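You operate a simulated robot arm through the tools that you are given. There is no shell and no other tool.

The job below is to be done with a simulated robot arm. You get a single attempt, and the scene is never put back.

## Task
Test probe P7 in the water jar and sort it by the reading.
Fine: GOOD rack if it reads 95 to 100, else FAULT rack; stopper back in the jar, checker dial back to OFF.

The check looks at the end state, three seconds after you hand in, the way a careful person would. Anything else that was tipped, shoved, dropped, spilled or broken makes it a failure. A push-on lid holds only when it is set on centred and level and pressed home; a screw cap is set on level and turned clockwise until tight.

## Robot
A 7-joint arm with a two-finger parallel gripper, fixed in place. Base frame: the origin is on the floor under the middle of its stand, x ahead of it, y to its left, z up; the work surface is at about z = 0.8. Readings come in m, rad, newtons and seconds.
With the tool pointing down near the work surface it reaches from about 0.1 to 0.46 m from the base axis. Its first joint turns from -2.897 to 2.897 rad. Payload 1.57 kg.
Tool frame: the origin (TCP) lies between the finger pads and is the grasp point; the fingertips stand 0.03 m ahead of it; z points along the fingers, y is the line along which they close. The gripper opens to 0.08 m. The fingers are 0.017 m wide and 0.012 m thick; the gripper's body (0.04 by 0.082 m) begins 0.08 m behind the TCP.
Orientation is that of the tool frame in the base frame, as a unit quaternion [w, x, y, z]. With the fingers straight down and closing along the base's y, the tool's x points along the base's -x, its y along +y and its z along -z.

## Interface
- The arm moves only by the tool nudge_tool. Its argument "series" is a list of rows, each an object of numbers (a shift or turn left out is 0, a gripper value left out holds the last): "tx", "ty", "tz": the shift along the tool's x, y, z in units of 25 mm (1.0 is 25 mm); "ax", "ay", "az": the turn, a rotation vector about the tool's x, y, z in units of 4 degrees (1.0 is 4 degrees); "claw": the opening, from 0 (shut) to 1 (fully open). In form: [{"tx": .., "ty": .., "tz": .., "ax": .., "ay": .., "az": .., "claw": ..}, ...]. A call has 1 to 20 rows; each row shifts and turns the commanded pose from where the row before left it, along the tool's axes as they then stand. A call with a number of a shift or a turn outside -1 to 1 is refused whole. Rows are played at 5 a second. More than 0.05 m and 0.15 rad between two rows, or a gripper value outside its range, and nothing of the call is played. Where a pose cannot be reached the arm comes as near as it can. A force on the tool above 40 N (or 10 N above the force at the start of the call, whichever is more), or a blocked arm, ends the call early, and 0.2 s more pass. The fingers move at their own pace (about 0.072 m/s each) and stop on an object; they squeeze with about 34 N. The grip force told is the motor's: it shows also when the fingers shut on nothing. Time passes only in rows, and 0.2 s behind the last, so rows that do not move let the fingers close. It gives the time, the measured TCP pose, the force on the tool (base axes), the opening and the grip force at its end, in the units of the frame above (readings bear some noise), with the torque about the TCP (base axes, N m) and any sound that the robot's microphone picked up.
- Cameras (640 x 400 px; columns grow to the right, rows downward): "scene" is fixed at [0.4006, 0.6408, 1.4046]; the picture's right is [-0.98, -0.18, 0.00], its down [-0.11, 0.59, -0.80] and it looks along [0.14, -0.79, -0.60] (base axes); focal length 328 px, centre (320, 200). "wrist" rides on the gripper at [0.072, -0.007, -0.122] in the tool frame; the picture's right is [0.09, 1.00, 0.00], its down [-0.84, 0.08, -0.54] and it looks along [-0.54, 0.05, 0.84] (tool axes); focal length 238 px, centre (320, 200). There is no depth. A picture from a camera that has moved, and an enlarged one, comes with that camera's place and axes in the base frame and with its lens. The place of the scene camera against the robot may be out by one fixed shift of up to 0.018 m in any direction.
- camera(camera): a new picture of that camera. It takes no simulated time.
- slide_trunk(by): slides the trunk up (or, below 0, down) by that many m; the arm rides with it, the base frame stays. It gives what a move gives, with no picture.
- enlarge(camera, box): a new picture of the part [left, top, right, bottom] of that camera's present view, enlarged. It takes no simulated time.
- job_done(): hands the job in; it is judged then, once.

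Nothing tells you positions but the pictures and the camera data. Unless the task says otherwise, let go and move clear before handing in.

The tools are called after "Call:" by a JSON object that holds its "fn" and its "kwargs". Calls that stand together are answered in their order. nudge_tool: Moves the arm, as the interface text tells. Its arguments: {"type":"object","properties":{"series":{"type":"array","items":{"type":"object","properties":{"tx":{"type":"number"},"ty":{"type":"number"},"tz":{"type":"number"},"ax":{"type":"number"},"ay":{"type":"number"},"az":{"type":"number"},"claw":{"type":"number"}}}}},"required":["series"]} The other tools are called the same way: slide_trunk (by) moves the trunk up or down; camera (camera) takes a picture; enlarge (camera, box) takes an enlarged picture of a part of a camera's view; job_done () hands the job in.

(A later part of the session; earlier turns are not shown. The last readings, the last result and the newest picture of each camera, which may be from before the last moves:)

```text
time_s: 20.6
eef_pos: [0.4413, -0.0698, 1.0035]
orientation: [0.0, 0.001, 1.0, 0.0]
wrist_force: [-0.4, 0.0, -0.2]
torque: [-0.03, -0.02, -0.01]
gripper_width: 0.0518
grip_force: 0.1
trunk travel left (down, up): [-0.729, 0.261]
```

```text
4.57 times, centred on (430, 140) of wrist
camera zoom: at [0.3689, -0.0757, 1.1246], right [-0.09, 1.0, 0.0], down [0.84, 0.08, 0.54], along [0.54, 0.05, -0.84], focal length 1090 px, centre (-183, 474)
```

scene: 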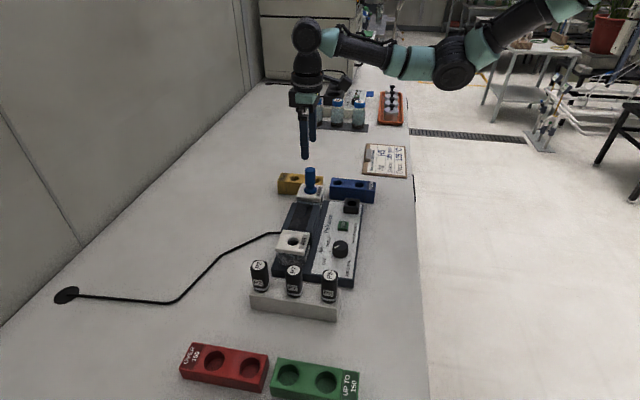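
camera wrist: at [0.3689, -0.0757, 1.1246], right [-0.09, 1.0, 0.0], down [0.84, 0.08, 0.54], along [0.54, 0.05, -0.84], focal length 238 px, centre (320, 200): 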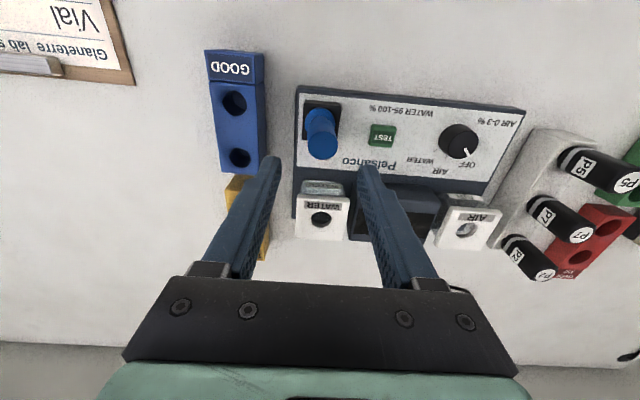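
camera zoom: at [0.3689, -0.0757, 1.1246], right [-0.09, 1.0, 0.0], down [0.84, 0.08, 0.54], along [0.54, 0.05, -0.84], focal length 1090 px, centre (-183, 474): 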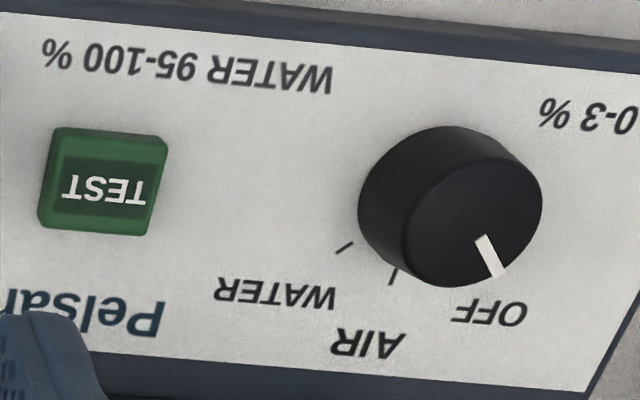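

Jar hole confirmed at (0.555, -0.057); dial top centre at (0.450, 0.102, 0.852); TEST at (0.454, 0.010, 0.834). Next I travel at this clear height to above P7 near (0.525, 0.245).

Call:
{"fn": "nudge_tool", "kwargs": {"series": [{"ty": 0.97, "tx": -0.26}, {"ty": 0.97, "tx": -0.26}, {"ty": 0.97, "tx": -0.26}, {"ty": 0.97, "tx": -0.26}, {"ty": 0.97, "tx": -0.26}, {"ty": 0.97, "tx": -0.26}, {"ty": 0.97, "tx": -0.26}, {"ty": 0.97, "tx": -0.26}, {"ty": 0.97, "tx": -0.26}, {"ty": 0.97, "tx": -0.26}, {"ty": 0.97, "tx": -0.26}, {"ty": 0.97, "tx": -0.26}, {"ty": 0.97, "tx": -0.26}, {}]}}

Call:
{"fn": "camera", "kwargs": {"camera": "wrist"}}

Call:
{"fn": "enlarge", "kwargs": {"camera": "wrist", "box": [260, 80, 380, 200]}}

Call:
{"fn": "enlarge", "kwargs": {"camera": "scene", "box": [230, 200, 370, 330]}}

```text
time_s: 23.6
eef_pos: [0.5242, 0.2453, 1.0016]
orientation: [0.0, 0.001, 1.0, -0.001]
wrist_force: [-0.3, -0.4, -0.3]
torque: [0.03, 0.05, 0.05]
gripper_width: 0.0516
grip_force: 0.1
trunk travel left (down, up): [-0.729, 0.261]
```

```text
taken
camera wrist: at [0.4525, 0.2384, 1.1236], right [-0.09, 1.0, 0.0], down [0.84, 0.08, 0.54], along [0.54, 0.05, -0.84], focal length 238 px, centre (320, 200)
```

wrist: 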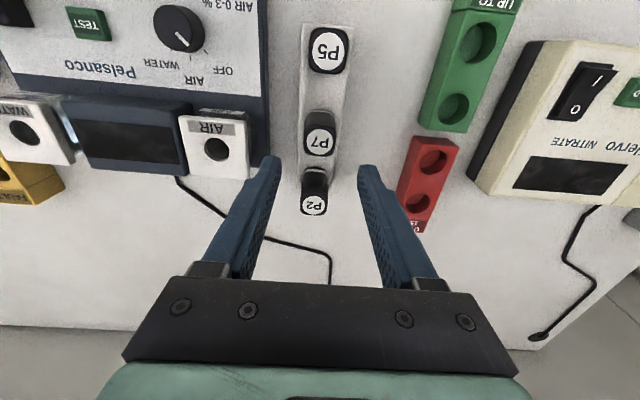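

```text
3.33 times, centred on (320, 140) of wrist
camera zoom: at [0.4525, 0.2384, 1.1236], right [-0.09, 1.0, 0.0], down [0.84, 0.08, 0.54], along [0.54, 0.05, -0.84], focal length 794 px, centre (320, 400)
```

zoom: 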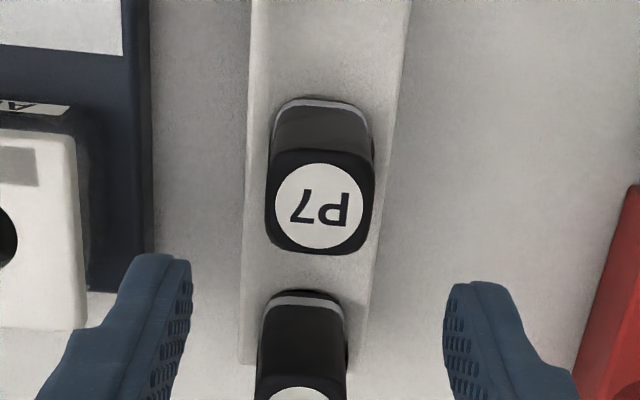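

```text
3.08 times, centred on (300, 265) of scene
camera zoom: at [0.4006, 0.6408, 1.4046], right [-0.98, -0.18, 0.0], down [-0.11, 0.59, -0.8], along [0.14, -0.79, -0.6], focal length 1010 px, centre (382, 0)
```

zoom: 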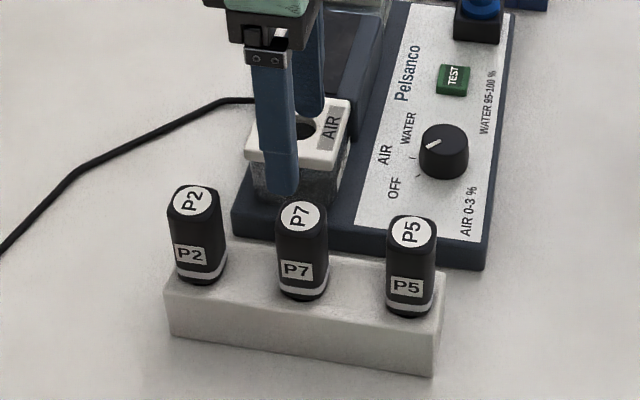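

P7's axis is at (0.5243, 0.2445) with top z≈0.914 and the head about 29 mm square, aligned with the base. I check the block height and head bottom in the scene view before descending.

Call:
{"fn": "enlarge", "kwargs": {"camera": "scene", "box": [240, 250, 350, 330]}}

Call:
{"fn": "enlarge", "kwargs": {"camera": "scene", "box": [270, 255, 320, 305]}}

```text
5.00 times, centred on (295, 290) of scene
camera zoom: at [0.4006, 0.6408, 1.4046], right [-0.98, -0.18, 0.0], down [-0.11, 0.59, -0.8], along [0.14, -0.79, -0.6], focal length 1642 px, centre (445, -250)
```

zoom: 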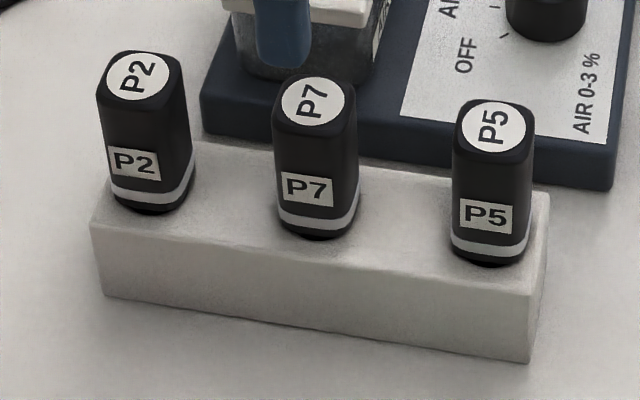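

```text
8.00 times, centred on (295, 280) of scene
camera zoom: at [0.4006, 0.6408, 1.4046], right [-0.98, -0.18, 0.0], down [-0.11, 0.59, -0.8], along [0.14, -0.79, -0.6], focal length 2626 px, centre (520, -440)
```

zoom: 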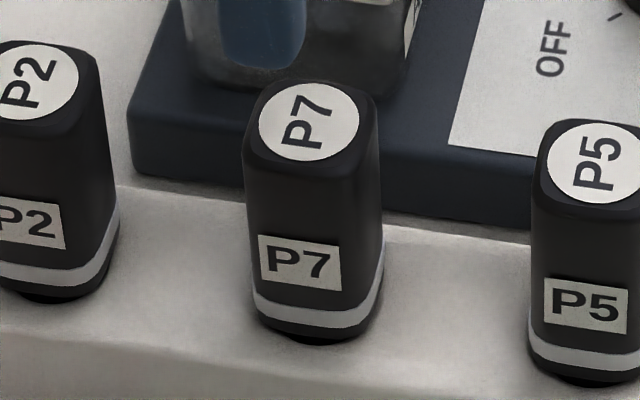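

The block top is about z≈0.834 and the head bottom about 0.845. I align and descend to z≈0.886, then check.

Call:
{"fn": "nudge_tool", "kwargs": {"series": [{"ty": -0.036, "tz": 0.8}, {"tz": 0.8}, {"tz": 0.8}, {"tz": 0.8}, {"tz": 0.7}, {"tz": 0.7}, {}]}}

Call:
{"fn": "camera", "kwargs": {"camera": "wrist"}}

Call:
{"fn": "enlarge", "kwargs": {"camera": "scene", "box": [240, 230, 350, 320]}}

```text
time_s: 25.2
eef_pos: [0.5234, 0.2441, 0.8882]
orientation: [0.0, 0.0, 1.0, -0.001]
wrist_force: [-1.1, 0.2, -0.9]
torque: [0.0, 0.01, 0.0]
gripper_width: 0.0521
grip_force: 0.0
trunk travel left (down, up): [-0.729, 0.261]
```

```text
taken
camera wrist: at [0.4525, 0.2376, 1.0092], right [-0.09, 1.0, 0.0], down [0.84, 0.08, 0.54], along [0.54, 0.05, -0.84], focal length 238 px, centre (320, 200)
```

wrist: 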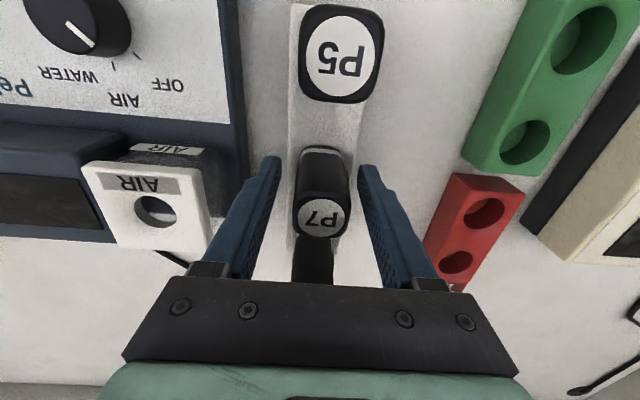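

```text
4.44 times, centred on (295, 275) of scene
camera zoom: at [0.4006, 0.6408, 1.4046], right [-0.98, -0.18, 0.0], down [-0.11, 0.59, -0.8], along [0.14, -0.79, -0.6], focal length 1459 px, centre (431, -133)
```

zoom: 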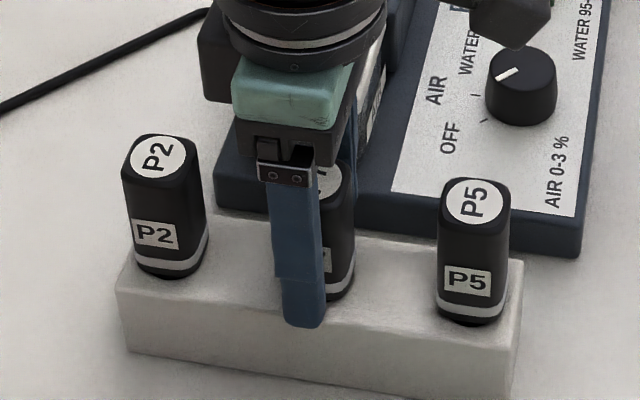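

P7's head is between the pads. I close on it.

Call:
{"fn": "nudge_tool", "kwargs": {"series": [{"tz": 0.1, "claw": 0.3}, {"claw": 0}, {}, {}, {}]}}

Call:
{"fn": "camera", "kwargs": {"camera": "wrist"}}

```text
time_s: 26.4
eef_pos: [0.5255, 0.2446, 0.885]
orientation: [0.001, 0.0, 1.0, 0.0]
wrist_force: [-0.5, -0.1, 4.4]
torque: [-0.01, -0.05, -0.02]
gripper_width: 0.0293
grip_force: 33.6
trunk travel left (down, up): [-0.729, 0.261]
```

```text
taken
camera wrist: at [0.4527, 0.2375, 1.0075], right [-0.09, 1.0, 0.0], down [0.84, 0.08, 0.54], along [0.54, 0.05, -0.84], focal length 238 px, centre (320, 200)
```

wrist: 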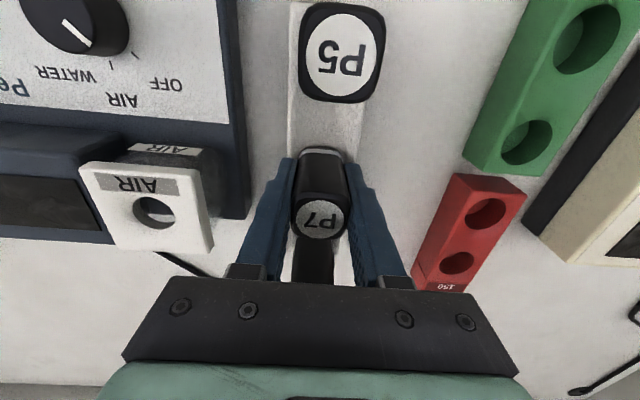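

P7 is gripped at 29 mm. I lift it straight up.

Call:
{"fn": "nudge_tool", "kwargs": {"series": [{"tz": -0.2}, {"tz": -0.4}, {"tz": -0.6}, {"tz": -0.8}, {"tz": -0.8}, {"tz": -1}, {"tz": -1}, {}]}}

Call:
{"fn": "camera", "kwargs": {"camera": "wrist"}}

Call:
{"fn": "enlarge", "kwargs": {"camera": "scene", "box": [220, 180, 360, 320]}}

```text
time_s: 28.2
eef_pos: [0.5242, 0.2452, 1.0047]
orientation: [-0.001, 0.0, 1.0, 0.0]
wrist_force: [-0.7, -0.1, -1.0]
torque: [0.03, -0.01, -0.02]
gripper_width: 0.0292
grip_force: 33.9
trunk travel left (down, up): [-0.729, 0.261]
```

```text
taken
camera wrist: at [0.4536, 0.2382, 1.1268], right [-0.09, 1.0, 0.0], down [0.84, 0.08, 0.54], along [0.54, 0.05, -0.84], focal length 238 px, centre (320, 200)
```

wrist: 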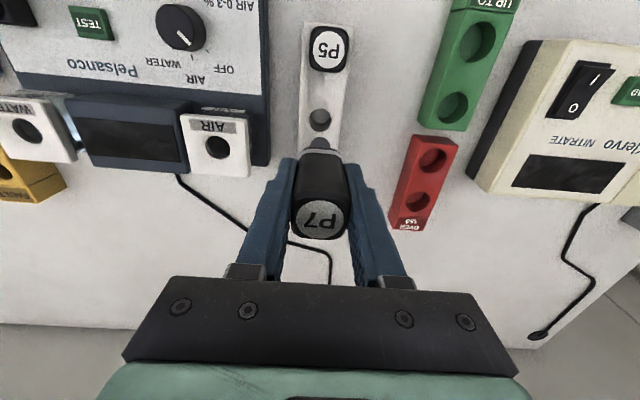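

```text
2.86 times, centred on (290, 250) of scene
camera zoom: at [0.4006, 0.6408, 1.4046], right [-0.98, -0.18, 0.0], down [-0.11, 0.59, -0.8], along [0.14, -0.79, -0.6], focal length 938 px, centre (406, 57)
```

zoom: 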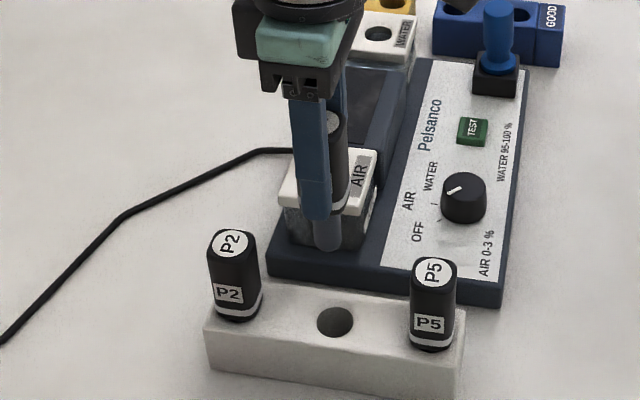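

The probe has a ~30 mm grey tip and lifted out cleanly. I raise a little more and carry it over to the water jar at (0.5548, -0.057).

Call:
{"fn": "nudge_tool", "kwargs": {"series": [{"tz": -0.8}, {"ty": -0.928, "tx": -0.094}, {"ty": -0.928, "tx": -0.094}, {"ty": -0.928, "tx": -0.094}, {"ty": -0.928, "tx": -0.094}, {"ty": -0.928, "tx": -0.094}, {"ty": -0.928, "tx": -0.094}, {"ty": -0.928, "tx": -0.094}, {"ty": -0.928, "tx": -0.094}, {"ty": -0.928, "tx": -0.094}, {"ty": -0.928, "tx": -0.094}, {"ty": -0.928, "tx": -0.094}, {"ty": -0.928, "tx": -0.094}, {"ty": -0.928, "tx": -0.094}, {}, {}]}}

Call:
{"fn": "camera", "kwargs": {"camera": "wrist"}}

Call:
{"fn": "enlarge", "kwargs": {"camera": "wrist", "box": [260, 80, 380, 180]}}

Call:
{"fn": "enlarge", "kwargs": {"camera": "scene", "box": [260, 110, 380, 220]}}

```text
time_s: 31.6
eef_pos: [0.5552, -0.0567, 1.0262]
orientation: [0.0, 0.0, 1.0, 0.0]
wrist_force: [-0.1, 0.3, -0.5]
torque: [0.02, -0.01, -0.02]
gripper_width: 0.0288
grip_force: 33.8
trunk travel left (down, up): [-0.729, 0.261]
```

```text
taken
camera wrist: at [0.4836, -0.0635, 1.1477], right [-0.09, 1.0, 0.0], down [0.84, 0.08, 0.54], along [0.54, 0.05, -0.84], focal length 238 px, centre (320, 200)
```

wrist: 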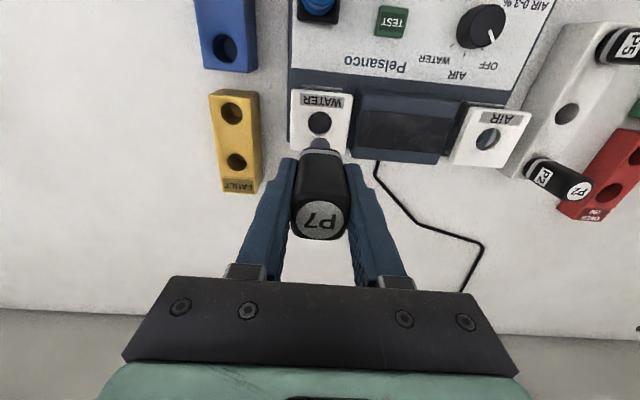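

```text
4.00 times, centred on (320, 130) of wrist
camera zoom: at [0.4836, -0.0635, 1.1477], right [-0.09, 1.0, 0.0], down [0.84, 0.08, 0.54], along [0.54, 0.05, -0.84], focal length 953 px, centre (320, 480)
```

zoom: 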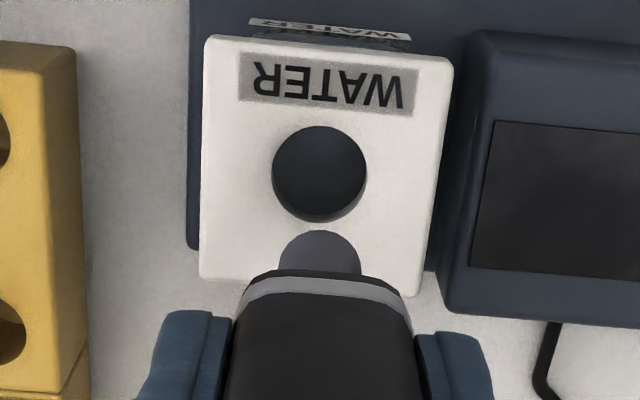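

```text
3.64 times, centred on (320, 165) of scene
camera zoom: at [0.4006, 0.6408, 1.4046], right [-0.98, -0.18, 0.0], down [-0.11, 0.59, -0.8], along [0.14, -0.79, -0.6], focal length 1194 px, centre (320, 327)
```

zoom: 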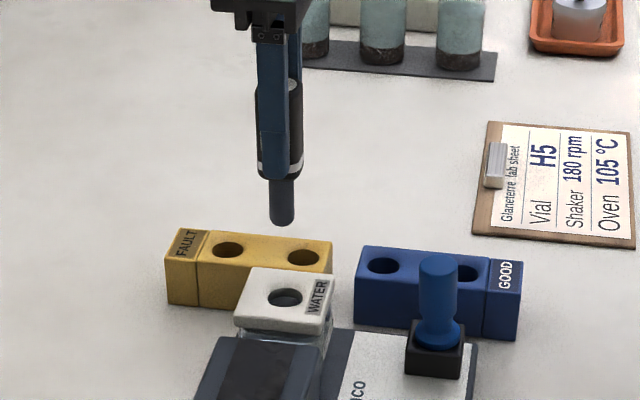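

The probe axis and jar hole agree within about 1 mm; I apply the small correction and descend towards the lid.

Call:
{"fn": "nudge_tool", "kwargs": {"series": [{"tx": 0.04, "ty": -0.02, "tz": 0.6}, {"tz": 0.6}, {"tz": 0.6}, {"tz": 0.5}, {}]}}

Call:
{"fn": "enlarge", "kwargs": {"camera": "wrist", "box": [260, 80, 380, 180]}}

Call:
{"fn": "enlarge", "kwargs": {"camera": "scene", "box": [260, 130, 370, 220]}}

```text
time_s: 32.8
eef_pos: [0.5536, -0.058, 0.968]
orientation: [0.001, 0.0, 1.0, 0.001]
wrist_force: [-0.2, -0.6, -1.4]
torque: [-0.02, -0.01, 0.02]
gripper_width: 0.0291
grip_force: 33.7
trunk travel left (down, up): [-0.729, 0.261]
```

```text
4.00 times, centred on (320, 130) of wrist
camera zoom: at [0.483, -0.0641, 1.0892], right [-0.09, 1.0, 0.0], down [0.84, 0.08, 0.54], along [0.54, 0.05, -0.84], focal length 953 px, centre (320, 480)
```

zoom: 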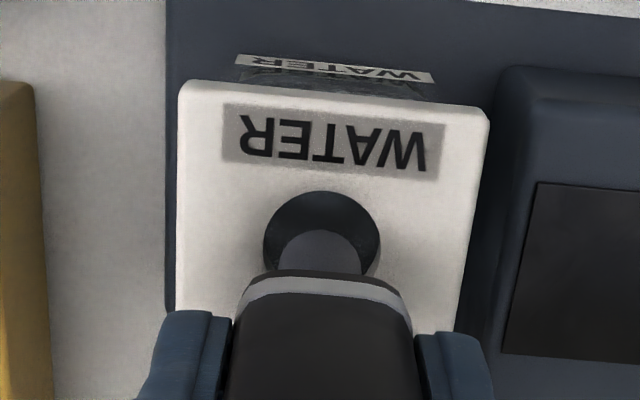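

```text
4.44 times, centred on (315, 175) of scene
camera zoom: at [0.4006, 0.6408, 1.4046], right [-0.98, -0.18, 0.0], down [-0.11, 0.59, -0.8], along [0.14, -0.79, -0.6], focal length 1459 px, centre (342, 311)
```

zoom: 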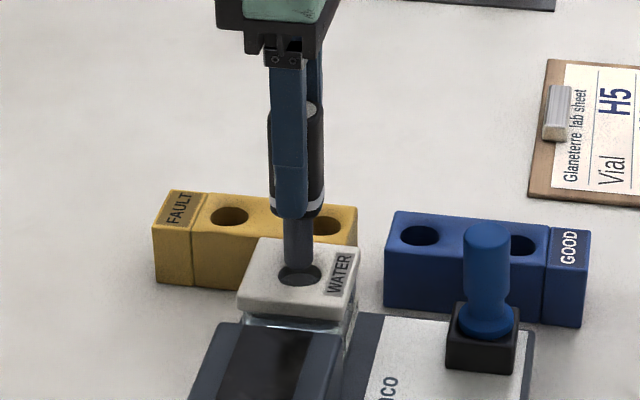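

The tip is entering the hole. I continue slowly, watching force.

Call:
{"fn": "nudge_tool", "kwargs": {"series": [{"tz": 0.3}, {"tz": 0.3}, {"tz": 0.3}, {"tz": 0.2}, {}]}}

Call:
{"fn": "enlarge", "kwargs": {"camera": "wrist", "box": [260, 80, 380, 180]}}

Call:
{"fn": "enlarge", "kwargs": {"camera": "scene", "box": [260, 130, 370, 220]}}

```text
time_s: 34.0
eef_pos: [0.5551, -0.0576, 0.9405]
orientation: [0.0, 0.0, 1.0, 0.0]
wrist_force: [0.0, -0.2, -1.2]
torque: [-0.01, 0.0, -0.03]
gripper_width: 0.0294
grip_force: 33.8
trunk travel left (down, up): [-0.729, 0.261]
```

```text
4.00 times, centred on (320, 130) of wrist
camera zoom: at [0.4834, -0.0643, 1.0617], right [-0.09, 1.0, 0.0], down [0.84, 0.08, 0.54], along [0.54, 0.05, -0.84], focal length 953 px, centre (320, 480)
```

zoom: 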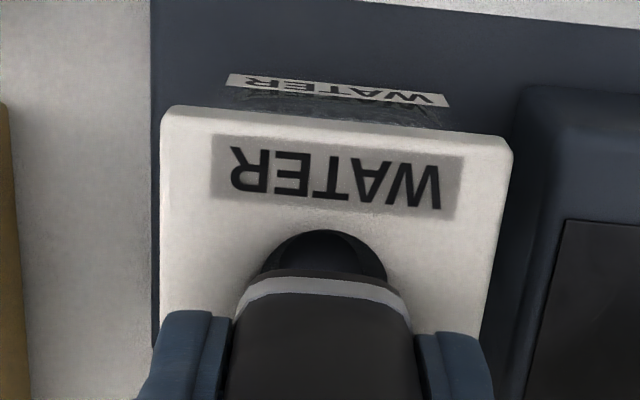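

```text
4.44 times, centred on (315, 175) of scene
camera zoom: at [0.4006, 0.6408, 1.4046], right [-0.98, -0.18, 0.0], down [-0.11, 0.59, -0.8], along [0.14, -0.79, -0.6], focal length 1459 px, centre (342, 311)
```

zoom: 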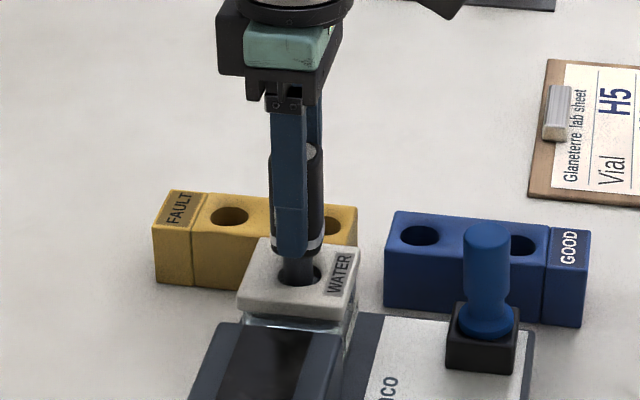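

Still about a centimetre above the lid. Continuing in 2.5 mm steps.

Call:
{"fn": "nudge_tool", "kwargs": {"series": [{"tz": 0.1}, {"tz": 0.1}, {"tz": 0.1}, {"tz": 0.08}, {}]}}

Call:
{"fn": "enlarge", "kwargs": {"camera": "scene", "box": [260, 140, 360, 220]}}

```text
time_s: 35.2
eef_pos: [0.5544, -0.0577, 0.9308]
orientation: [0.0, 0.0, 1.0, 0.0]
wrist_force: [0.1, -0.5, -0.1]
torque: [-0.01, -0.02, 0.0]
gripper_width: 0.0294
grip_force: 34.2
trunk travel left (down, up): [-0.729, 0.261]
```

```text
5.00 times, centred on (310, 180) of scene
camera zoom: at [0.4006, 0.6408, 1.4046], right [-0.98, -0.18, 0.0], down [-0.11, 0.59, -0.8], along [0.14, -0.79, -0.6], focal length 1642 px, centre (370, 300)
```

zoom: 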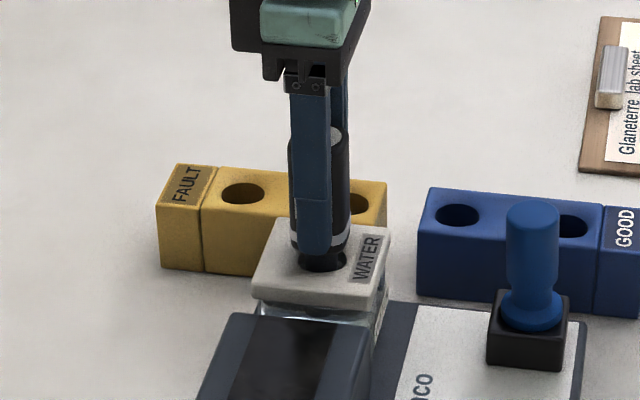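

Call:
{"fn": "nudge_tool", "kwargs": {"series": [{"tz": 0.08}, {"tz": 0.08}, {"tz": 0.06}, {}]}}

Call:
{"fn": "enlarge", "kwargs": {"camera": "scene", "box": [260, 140, 360, 220]}}

Call:
{"fn": "enlarge", "kwargs": {"camera": "wrist", "box": [260, 90, 380, 190]}}

```text
time_s: 36.2
eef_pos: [0.5551, -0.0587, 0.9242]
orientation: [0.0, 0.0, 1.0, 0.0]
wrist_force: [0.3, -0.3, -0.9]
torque: [-0.01, -0.02, -0.01]
gripper_width: 0.0294
grip_force: 33.7
trunk travel left (down, up): [-0.729, 0.261]
```

```text
5.00 times, centred on (310, 180) of scene
camera zoom: at [0.4006, 0.6408, 1.4046], right [-0.98, -0.18, 0.0], down [-0.11, 0.59, -0.8], along [0.14, -0.79, -0.6], focal length 1642 px, centre (370, 300)
```

zoom: 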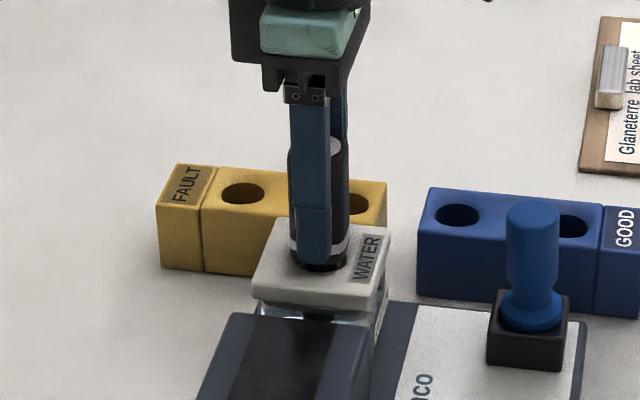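

```text
4.00 times, centred on (320, 140) of wrist
camera zoom: at [0.4836, -0.0644, 1.0465], right [-0.09, 1.0, 0.0], down [0.84, 0.08, 0.54], along [0.54, 0.05, -0.84], focal length 953 px, centre (320, 440)
```

zoom: 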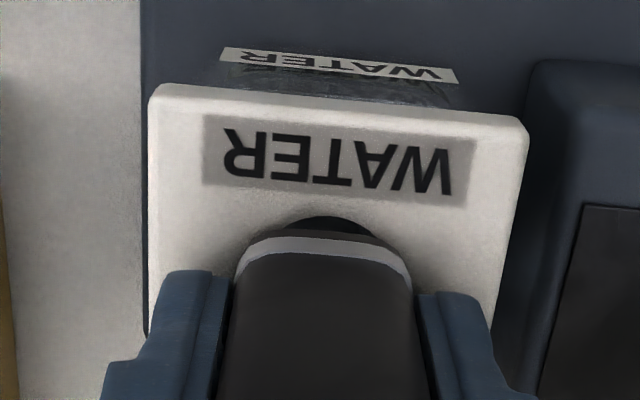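

Nearly seated; a few more 2 mm steps.

Call:
{"fn": "nudge_tool", "kwargs": {"series": [{"tz": 0.08}, {"tz": 0.06}, {}]}}

Call:
{"fn": "enlarge", "kwargs": {"camera": "scene", "box": [280, 160, 350, 220]}}

```text
time_s: 37.0
eef_pos: [0.5552, -0.0579, 0.9222]
orientation: [0.0, 0.0, 1.0, 0.0]
wrist_force: [-0.7, -1.2, 3.3]
torque: [0.0, 0.07, -0.04]
gripper_width: 0.0293
grip_force: 34.0
trunk travel left (down, up): [-0.729, 0.261]
```

```text
6.67 times, centred on (315, 190) of scene
camera zoom: at [0.4006, 0.6408, 1.4046], right [-0.98, -0.18, 0.0], down [-0.11, 0.59, -0.8], along [0.14, -0.79, -0.6], focal length 2189 px, centre (353, 267)
```

zoom: 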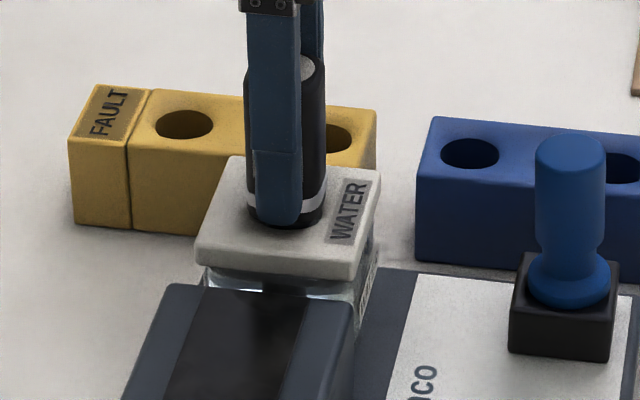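

The probe is seated on the lid (light contact, z≈0.922). I release it and rise straight up.

Call:
{"fn": "nudge_tool", "kwargs": {"series": [{"claw": 0.4}, {"claw": 0.65}, {}, {}]}}

Call:
{"fn": "nudge_tool", "kwargs": {"series": [{"tz": -0.4}, {"tz": -0.8}, {"tz": -1}, {"tz": -1}, {}]}}

Call:
{"fn": "camera", "kwargs": {"camera": "wrist"}}

Call:
{"fn": "enlarge", "kwargs": {"camera": "scene", "box": [270, 140, 360, 220]}}

```text
time_s: 38.0
eef_pos: [0.5553, -0.0569, 0.9219]
orientation: [0.0, 0.0, 1.0, -0.001]
wrist_force: [0.3, -0.7, 0.2]
torque: [0.01, -0.03, -0.03]
gripper_width: 0.0522
grip_force: 0.1
trunk travel left (down, up): [-0.729, 0.261]
```

```text
time_s: 39.2
eef_pos: [0.554, -0.0579, 1.0022]
orientation: [0.0, 0.0, 1.0, 0.0]
wrist_force: [0.2, -0.4, 0.7]
torque: [0.02, 0.0, -0.01]
gripper_width: 0.0521
grip_force: 0.0
trunk travel left (down, up): [-0.729, 0.261]
```

```text
taken
camera wrist: at [0.4836, -0.0644, 1.1241], right [-0.09, 1.0, 0.0], down [0.84, 0.08, 0.54], along [0.54, 0.05, -0.84], focal length 238 px, centre (320, 200)
```

wrist: 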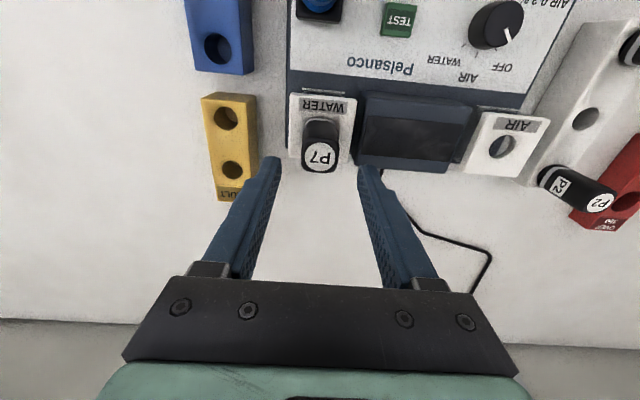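

```text
5.00 times, centred on (315, 180) of scene
camera zoom: at [0.4006, 0.6408, 1.4046], right [-0.98, -0.18, 0.0], down [-0.11, 0.59, -0.8], along [0.14, -0.79, -0.6], focal length 1642 px, centre (345, 300)
```

zoom: 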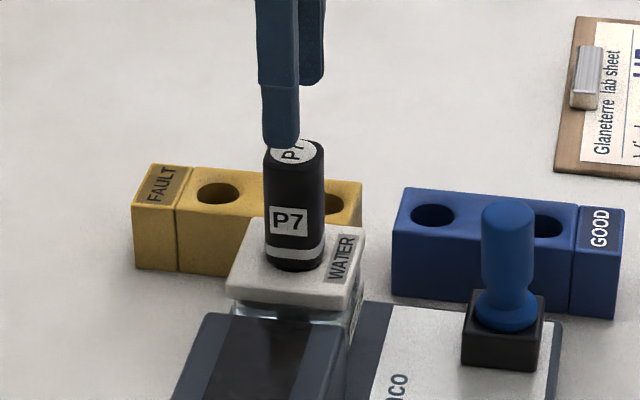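

P7 stands upright in the water jar. Next is the dial: its ticks back-project to exactly ±45° about (0.450, 0.102). I raise a bit, move above it and pre-turn the gripper by -45° so that the +90° clockwise turn stays symmetric.

Call:
{"fn": "nudge_tool", "kwargs": {"series": [{"tz": -0.8}, {"tx": 0.603, "ty": 0.911}, {"tx": 0.603, "ty": 0.911}, {"tx": 0.603, "ty": 0.911}, {"tx": 0.603, "ty": 0.911}, {"tx": 0.603, "ty": 0.911}, {"tx": 0.603, "ty": 0.911}, {"tx": 0.603, "ty": 0.911}, {}, {}]}}

Call:
{"fn": "camera", "kwargs": {"camera": "wrist"}}

Call:
{"fn": "enlarge", "kwargs": {"camera": "wrist", "box": [270, 70, 370, 150]}}

```text
time_s: 41.4
eef_pos: [0.4495, 0.1032, 1.0213]
orientation: [-0.001, 0.0, 1.0, 0.0]
wrist_force: [-0.4, -0.1, -0.2]
torque: [0.02, 0.03, -0.01]
gripper_width: 0.0518
grip_force: 0.1
trunk travel left (down, up): [-0.729, 0.261]
```

```text
taken
camera wrist: at [0.3777, 0.0966, 1.1428], right [-0.09, 1.0, 0.0], down [0.84, 0.08, 0.54], along [0.54, 0.05, -0.84], focal length 238 px, centre (320, 200)
```

wrist: 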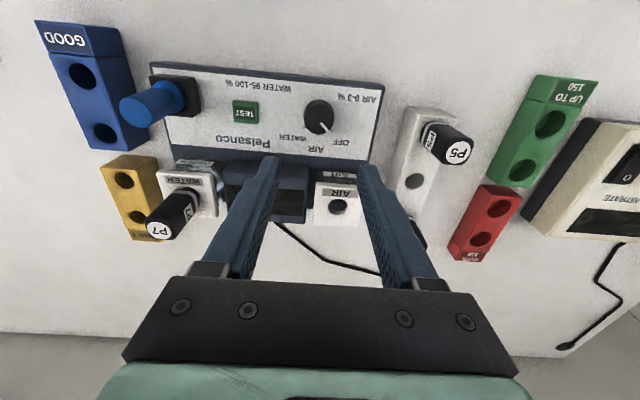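

```text
5.00 times, centred on (320, 110) of wrist
camera zoom: at [0.3777, 0.0966, 1.1428], right [-0.09, 1.0, 0.0], down [0.84, 0.08, 0.54], along [0.54, 0.05, -0.84], focal length 1192 px, centre (320, 650)
```

zoom: 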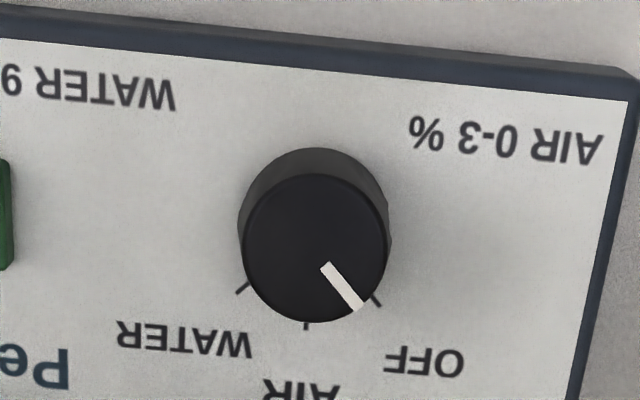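

Dial confirmed at (0.450, 0.102). I apply the small shift, then turn the gripper -45° in place.

Call:
{"fn": "nudge_tool", "kwargs": {"series": [{"ty": -0.064, "tx": -0.016, "claw": 0.75}, {"az": -1}, {"az": -1}, {"az": -1}, {"az": -1}, {"az": -1}, {"az": -1}, {"az": -1}, {"az": -1}, {"az": -1}, {"az": -1}, {"az": -1}, {"az": -0.25}, {}]}}

Call:
{"fn": "camera", "kwargs": {"camera": "wrist"}}

Call:
{"fn": "camera", "kwargs": {"camera": "scene"}}

```text
time_s: 44.4
eef_pos: [0.4498, 0.0998, 1.0208]
orientation: [0.0, -0.382, 0.924, 0.0]
wrist_force: [-1.2, -0.3, 0.6]
torque: [0.0, -0.01, 0.01]
gripper_width: 0.0599
grip_force: 0.1
trunk travel left (down, up): [-0.729, 0.261]
```

```text
taken
camera wrist: at [0.4039, 0.0447, 1.1431], right [-0.77, 0.64, 0.0], down [0.54, 0.65, 0.54], along [0.35, 0.42, -0.84], focal length 238 px, centre (320, 200)
```

wrist: 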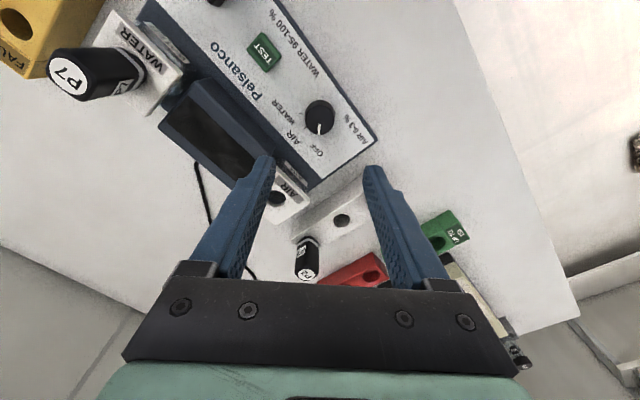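

```text
taken
```

scene: 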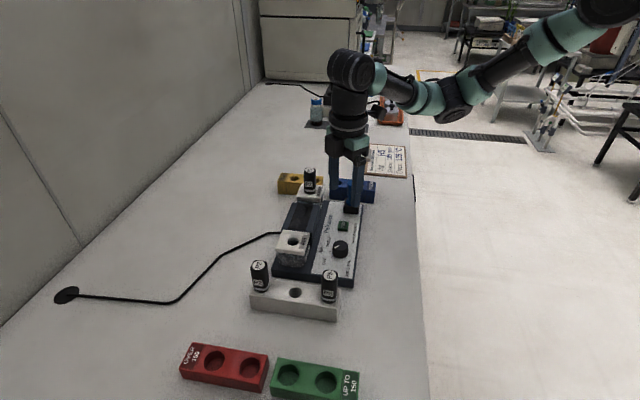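

The gripper is turned 45°. I shift 1.4 mm to centre over the dial and descend in stages.

Call:
{"fn": "nudge_tool", "kwargs": {"series": [{"tx": -0.042, "ty": 0.037, "tz": 0.8}, {"tz": 0.8}, {"tz": 0.8}, {"tz": 0.8}, {"tz": 0.8}, {}]}}

Call:
{"fn": "camera", "kwargs": {"camera": "wrist"}}

Call:
{"fn": "enlarge", "kwargs": {"camera": "scene", "box": [280, 180, 390, 280]}}

```text
time_s: 45.8
eef_pos: [0.4489, 0.1018, 0.9218]
orientation: [0.0, -0.382, 0.924, 0.0]
wrist_force: [-0.2, -0.3, 0.4]
torque: [-0.04, 0.04, 0.01]
gripper_width: 0.0602
grip_force: 0.0
trunk travel left (down, up): [-0.729, 0.261]
```

```text
taken
camera wrist: at [0.4041, 0.0459, 1.0433], right [-0.77, 0.64, 0.0], down [0.54, 0.65, 0.54], along [0.35, 0.42, -0.84], focal length 238 px, centre (320, 200)
```

wrist: 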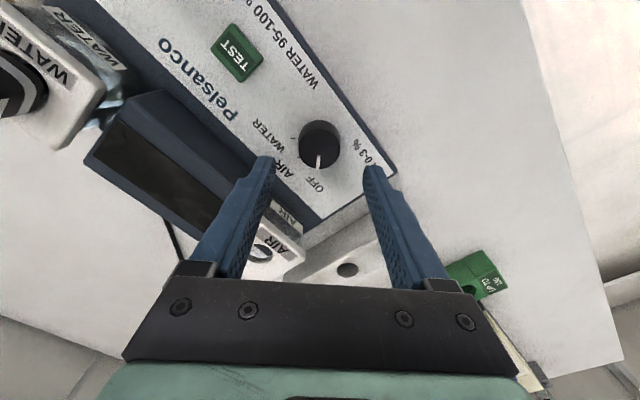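

```text
4.00 times, centred on (335, 230) of scene
camera zoom: at [0.4006, 0.6408, 1.4046], right [-0.98, -0.18, 0.0], down [-0.11, 0.59, -0.8], along [0.14, -0.79, -0.6], focal length 1313 px, centre (260, 80)
```

zoom: 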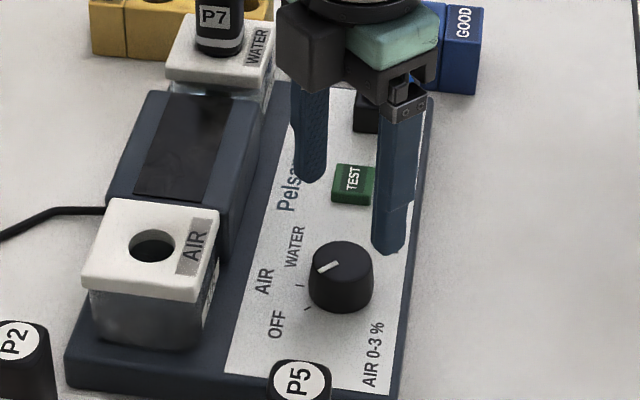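

Fingers straddle the dial nicely. I descend to z≈0.866, keeping fingertips above the panel.

Call:
{"fn": "nudge_tool", "kwargs": {"series": [{"tz": 0.6}, {"tz": 0.6}, {"tz": 0.6}, {"tz": 0.4}, {}]}}

Call:
{"fn": "enlarge", "kwargs": {"camera": "wrist", "box": [240, 80, 400, 200]}}

Call:
{"fn": "enlarge", "kwargs": {"camera": "scene", "box": [300, 200, 380, 280]}}

```text
time_s: 47.0
eef_pos: [0.4494, 0.1009, 0.8667]
orientation: [0.0, -0.383, 0.924, 0.0]
wrist_force: [0.6, -0.5, -0.6]
torque: [0.02, -0.01, -0.02]
gripper_width: 0.06
grip_force: 0.1
trunk travel left (down, up): [-0.729, 0.261]
```

```text
3.33 times, centred on (320, 140) of wrist
camera zoom: at [0.4037, 0.046, 0.988], right [-0.77, 0.64, 0.0], down [0.54, 0.65, 0.54], along [0.35, 0.42, -0.84], focal length 794 px, centre (320, 400)
```

zoom: 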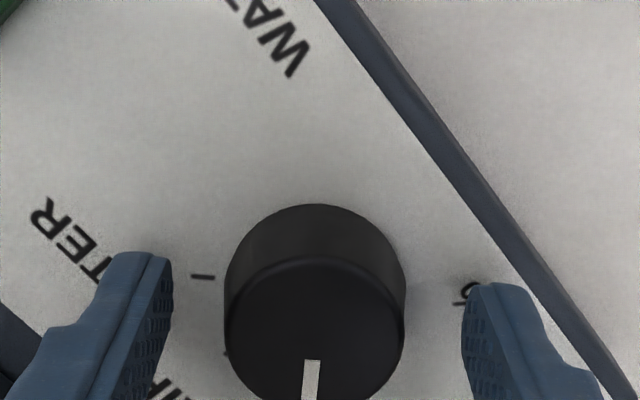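

```text
5.00 times, centred on (340, 240) of scene
camera zoom: at [0.4006, 0.6408, 1.4046], right [-0.98, -0.18, 0.0], down [-0.11, 0.59, -0.8], along [0.14, -0.79, -0.6], focal length 1642 px, centre (220, 0)
```

zoom: 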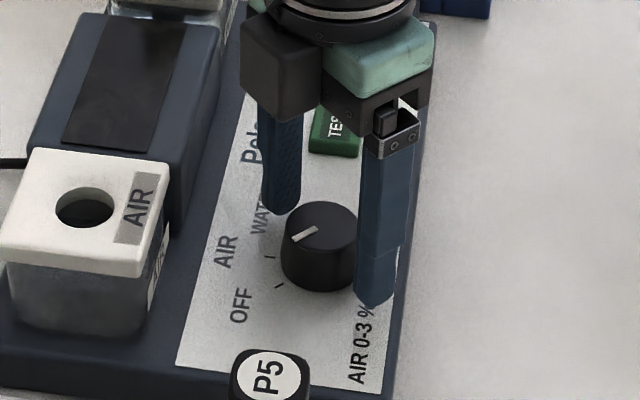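

The fingers straddle the knob at the right height. I close on it.

Call:
{"fn": "nudge_tool", "kwargs": {"series": [{"claw": 0.45}, {"claw": 0}, {}, {}]}}

Call:
{"fn": "enlarge", "kwargs": {"camera": "wrist", "box": [240, 80, 400, 220]}}

```text
time_s: 48.0
eef_pos: [0.4497, 0.1017, 0.8675]
orientation: [0.0, -0.382, 0.924, 0.0]
wrist_force: [3.2, -3.9, -1.4]
torque: [-0.14, -0.17, -0.04]
gripper_width: 0.0366
grip_force: 43.5
trunk travel left (down, up): [-0.729, 0.261]
```

```text
2.86 times, centred on (320, 150) of wrist
camera zoom: at [0.4043, 0.0455, 0.9882], right [-0.77, 0.64, 0.0], down [0.54, 0.65, 0.54], along [0.35, 0.42, -0.84], focal length 681 px, centre (320, 343)
```

zoom: 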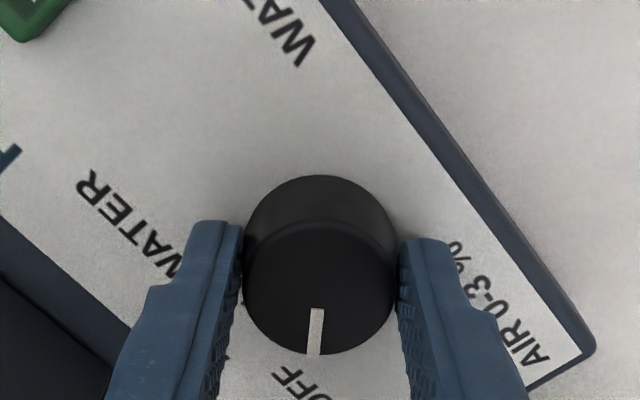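

The dial is gripped with the pointer along the tool axis. I turn clockwise (seen from above) 44° and check.

Call:
{"fn": "nudge_tool", "kwargs": {"series": [{"az": 1}, {"az": 1}, {"az": 1}, {"az": 1}, {"az": 1}, {"az": 1}, {"az": 1}, {"az": 1}, {"az": 1}, {"az": 1}, {"az": 1}, {"az": 0.25}, {}]}}

Call:
{"fn": "enlarge", "kwargs": {"camera": "wrist", "box": [240, 80, 400, 220]}}

Call:
{"fn": "camera", "kwargs": {"camera": "scene"}}

```text
time_s: 50.8
eef_pos: [0.4498, 0.1023, 0.8665]
orientation: [0.001, 0.001, 1.0, 0.0]
wrist_force: [0.9, 2.9, 1.5]
torque: [0.05, -0.18, -0.02]
gripper_width: 0.0363
grip_force: 43.4
trunk travel left (down, up): [-0.729, 0.261]
```

```text
2.86 times, centred on (320, 150) of wrist
camera zoom: at [0.3781, 0.0953, 0.9882], right [-0.09, 1.0, 0.0], down [0.84, 0.08, 0.54], along [0.54, 0.05, -0.84], focal length 681 px, centre (320, 343)
```

zoom: 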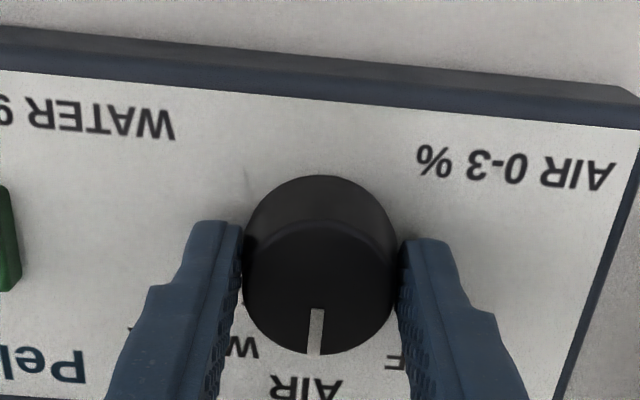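

```text
taken
```

scene: 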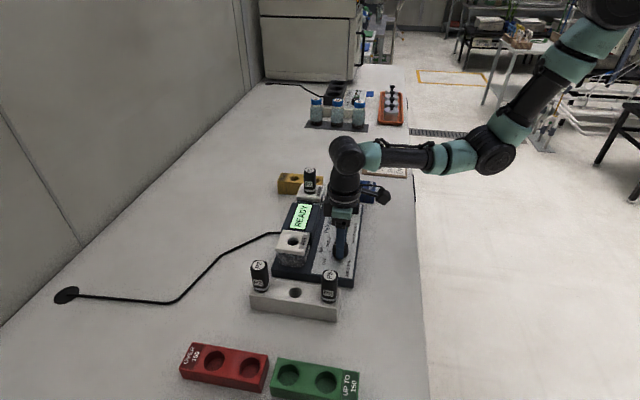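

The display shows READY; the dial is at AIR now. I turn another 45° to WATER.

Call:
{"fn": "nudge_tool", "kwargs": {"series": [{"az": 1}, {"az": 1}, {"az": 1}, {"az": 1}, {"az": 1}, {"az": 1}, {"az": 1}, {"az": 1}, {"az": 1}, {"az": 1}, {"az": 1}, {"az": 0.25}, {}]}}

Call:
{"fn": "camera", "kwargs": {"camera": "wrist"}}

Call:
{"fn": "enlarge", "kwargs": {"camera": "scene", "box": [260, 180, 380, 290]}}

```text
time_s: 53.6
eef_pos: [0.4509, 0.1027, 0.8663]
orientation: [0.0, 0.383, 0.924, 0.0]
wrist_force: [2.2, 13.5, 0.6]
torque: [0.25, -0.25, 0.0]
gripper_width: 0.0365
grip_force: 42.9
trunk travel left (down, up): [-0.729, 0.261]
```

```text
taken
camera wrist: at [0.3948, 0.1491, 0.9882], right [0.64, 0.77, 0.0], down [0.65, -0.54, 0.54], along [0.42, -0.35, -0.84], focal length 238 px, centre (320, 200)
```

wrist: 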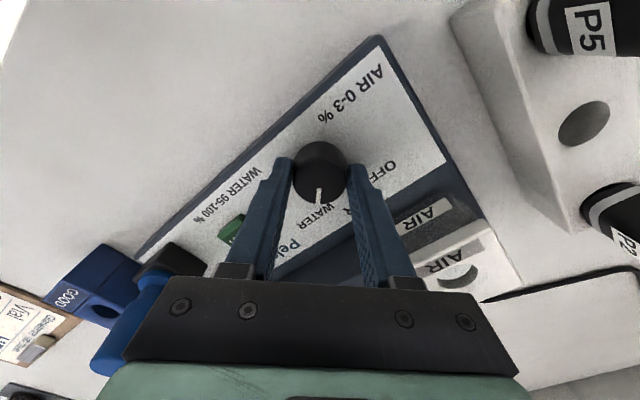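

```text
3.64 times, centred on (320, 235) of scene
camera zoom: at [0.4006, 0.6408, 1.4046], right [-0.98, -0.18, 0.0], down [-0.11, 0.59, -0.8], along [0.14, -0.79, -0.6], focal length 1194 px, centre (320, 73)
```

zoom: 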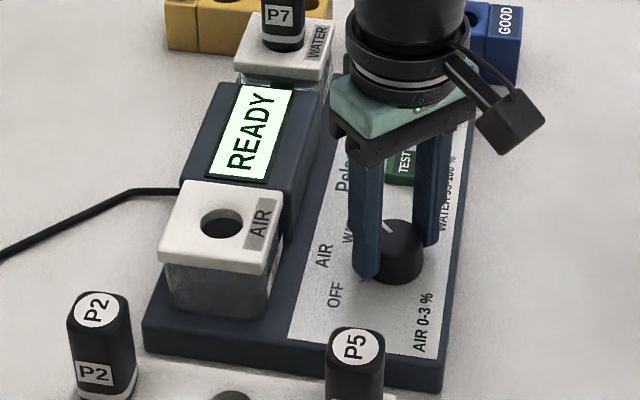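

The dial is at WATER with display READY. I release the knob and rise.

Call:
{"fn": "nudge_tool", "kwargs": {"series": [{"claw": 0.55}, {"claw": 0.75}, {}, {}]}}

Call:
{"fn": "nudge_tool", "kwargs": {"series": [{"tz": -0.6}, {"tz": -0.8}, {"tz": -1}, {"tz": -1}, {"tz": -1}, {}]}}

Call:
{"fn": "camera", "kwargs": {"camera": "wrist"}}

Call:
{"fn": "enlarge", "kwargs": {"camera": "scene", "box": [270, 190, 380, 280]}}

```text
time_s: 54.6
eef_pos: [0.4491, 0.1016, 0.8675]
orientation: [-0.001, 0.383, 0.924, 0.0]
wrist_force: [0.2, -0.4, 0.0]
torque: [0.03, -0.01, -0.01]
gripper_width: 0.06
grip_force: 0.1
trunk travel left (down, up): [-0.729, 0.261]
```

```text
time_s: 56.0
eef_pos: [0.4633, 0.1142, 0.9741]
orientation: [0.013, 0.38, 0.925, 0.023]
wrist_force: [-0.8, -0.6, 0.4]
torque: [-0.02, -0.02, 0.0]
gripper_width: 0.06
grip_force: 0.0
out of reach, approached as far as the arm can: row 5
trunk travel left (down, up): [-0.729, 0.261]
```

```text
taken
camera wrist: at [0.4027, 0.1567, 1.094], right [0.63, 0.77, 0.05], down [0.63, -0.55, 0.55], along [0.45, -0.32, -0.83], focal length 238 px, centre (320, 200)
```

wrist: 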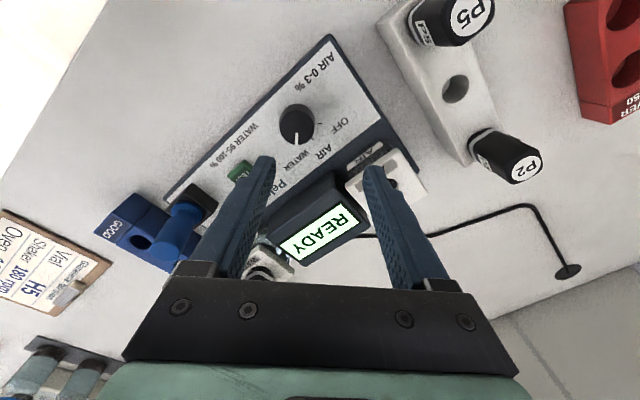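

```text
4.44 times, centred on (325, 235) of scene
camera zoom: at [0.4006, 0.6408, 1.4046], right [-0.98, -0.18, 0.0], down [-0.11, 0.59, -0.8], along [0.14, -0.79, -0.6], focal length 1459 px, centre (298, 44)
```

zoom: 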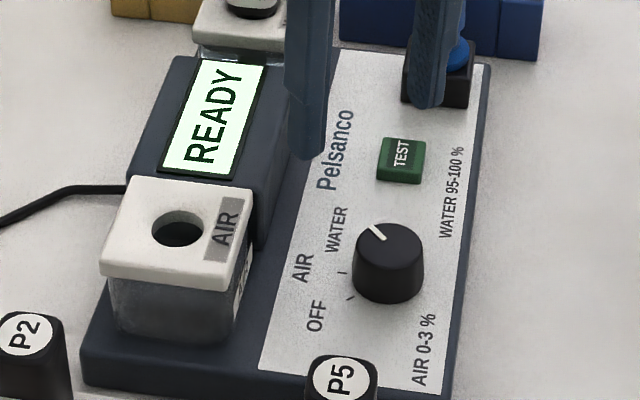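

The dial points to WATER and the display reads READY. The rise hit a joint limit at this yaw, so I first rotate the gripper back to straight.

Call:
{"fn": "nudge_tool", "kwargs": {"series": [{"az": -1}, {"az": -1}, {"az": -1}, {"az": -1}, {"az": -1}, {"az": -1}, {"az": -1}, {"az": -1}, {"az": -1}, {"az": -1}, {"az": -1}, {"az": -0.25}, {}, {}]}}

Call:
{"fn": "camera", "kwargs": {"camera": "wrist"}}

Call:
{"fn": "camera", "kwargs": {"camera": "scene"}}

```text
time_s: 59.0
eef_pos: [0.4494, 0.1025, 0.9767]
orientation: [0.0, 0.0, 1.0, 0.001]
wrist_force: [-0.4, 0.2, 0.8]
torque: [0.01, 0.0, 0.0]
gripper_width: 0.0599
grip_force: 0.0
out of reach, approached as far as the arm can: row 1
trunk travel left (down, up): [-0.729, 0.261]
```

```text
taken
camera wrist: at [0.3783, 0.0949, 1.098], right [-0.09, 1.0, 0.0], down [0.84, 0.08, 0.54], along [0.54, 0.05, -0.84], focal length 238 px, centre (320, 200)
```

wrist: 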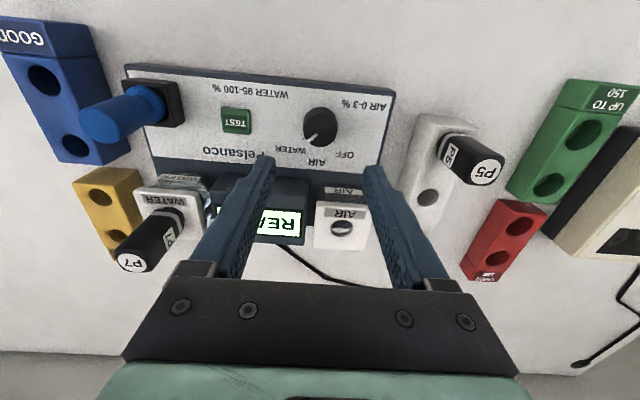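

```text
taken
```

scene: 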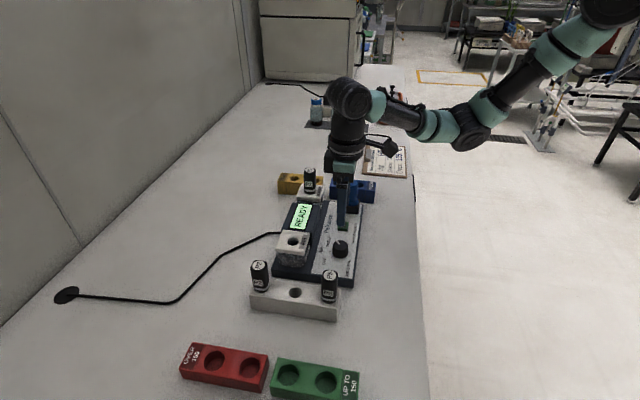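

Pose restored. I close the fingers and move over the TEST button at (0.454, 0.010).

Call:
{"fn": "nudge_tool", "kwargs": {"series": [{"claw": 0, "ty": -0.917, "tx": -0.034}, {"ty": -0.917, "tx": -0.034}, {"ty": -0.917, "tx": -0.034}, {"ty": -0.917, "tx": -0.034}, {}, {}]}}

Call:
{"fn": "camera", "kwargs": {"camera": "wrist"}}

Call:
{"fn": "enlarge", "kwargs": {"camera": "wrist", "box": [270, 70, 370, 170]}}

```text
time_s: 60.4
eef_pos: [0.4538, 0.0088, 0.9761]
orientation: [0.0, 0.0, 1.0, 0.001]
wrist_force: [-0.8, -0.5, 0.1]
torque: [0.01, 0.01, 0.02]
gripper_width: 0.0001
grip_force: 21.4
trunk travel left (down, up): [-0.729, 0.261]
```

```text
taken
camera wrist: at [0.382, 0.0031, 1.0986], right [-0.09, 1.0, 0.0], down [0.84, 0.08, 0.54], along [0.54, 0.05, -0.84], focal length 238 px, centre (320, 200)
```

wrist: 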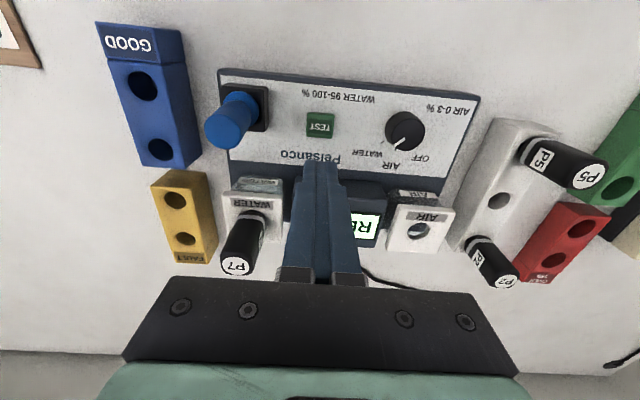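

```text
4.00 times, centred on (320, 120) of wrist
camera zoom: at [0.382, 0.0031, 1.0986], right [-0.09, 1.0, 0.0], down [0.84, 0.08, 0.54], along [0.54, 0.05, -0.84], focal length 953 px, centre (320, 520)
```

zoom: 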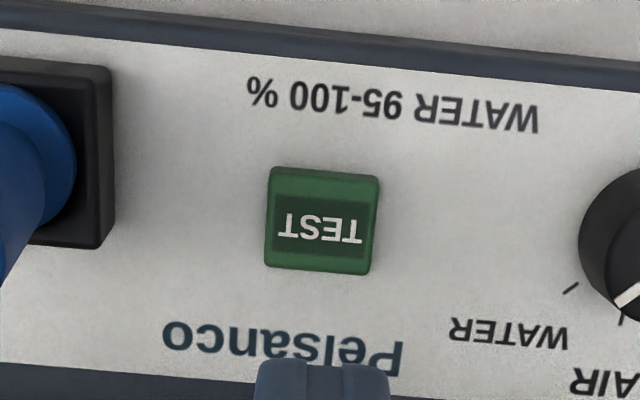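

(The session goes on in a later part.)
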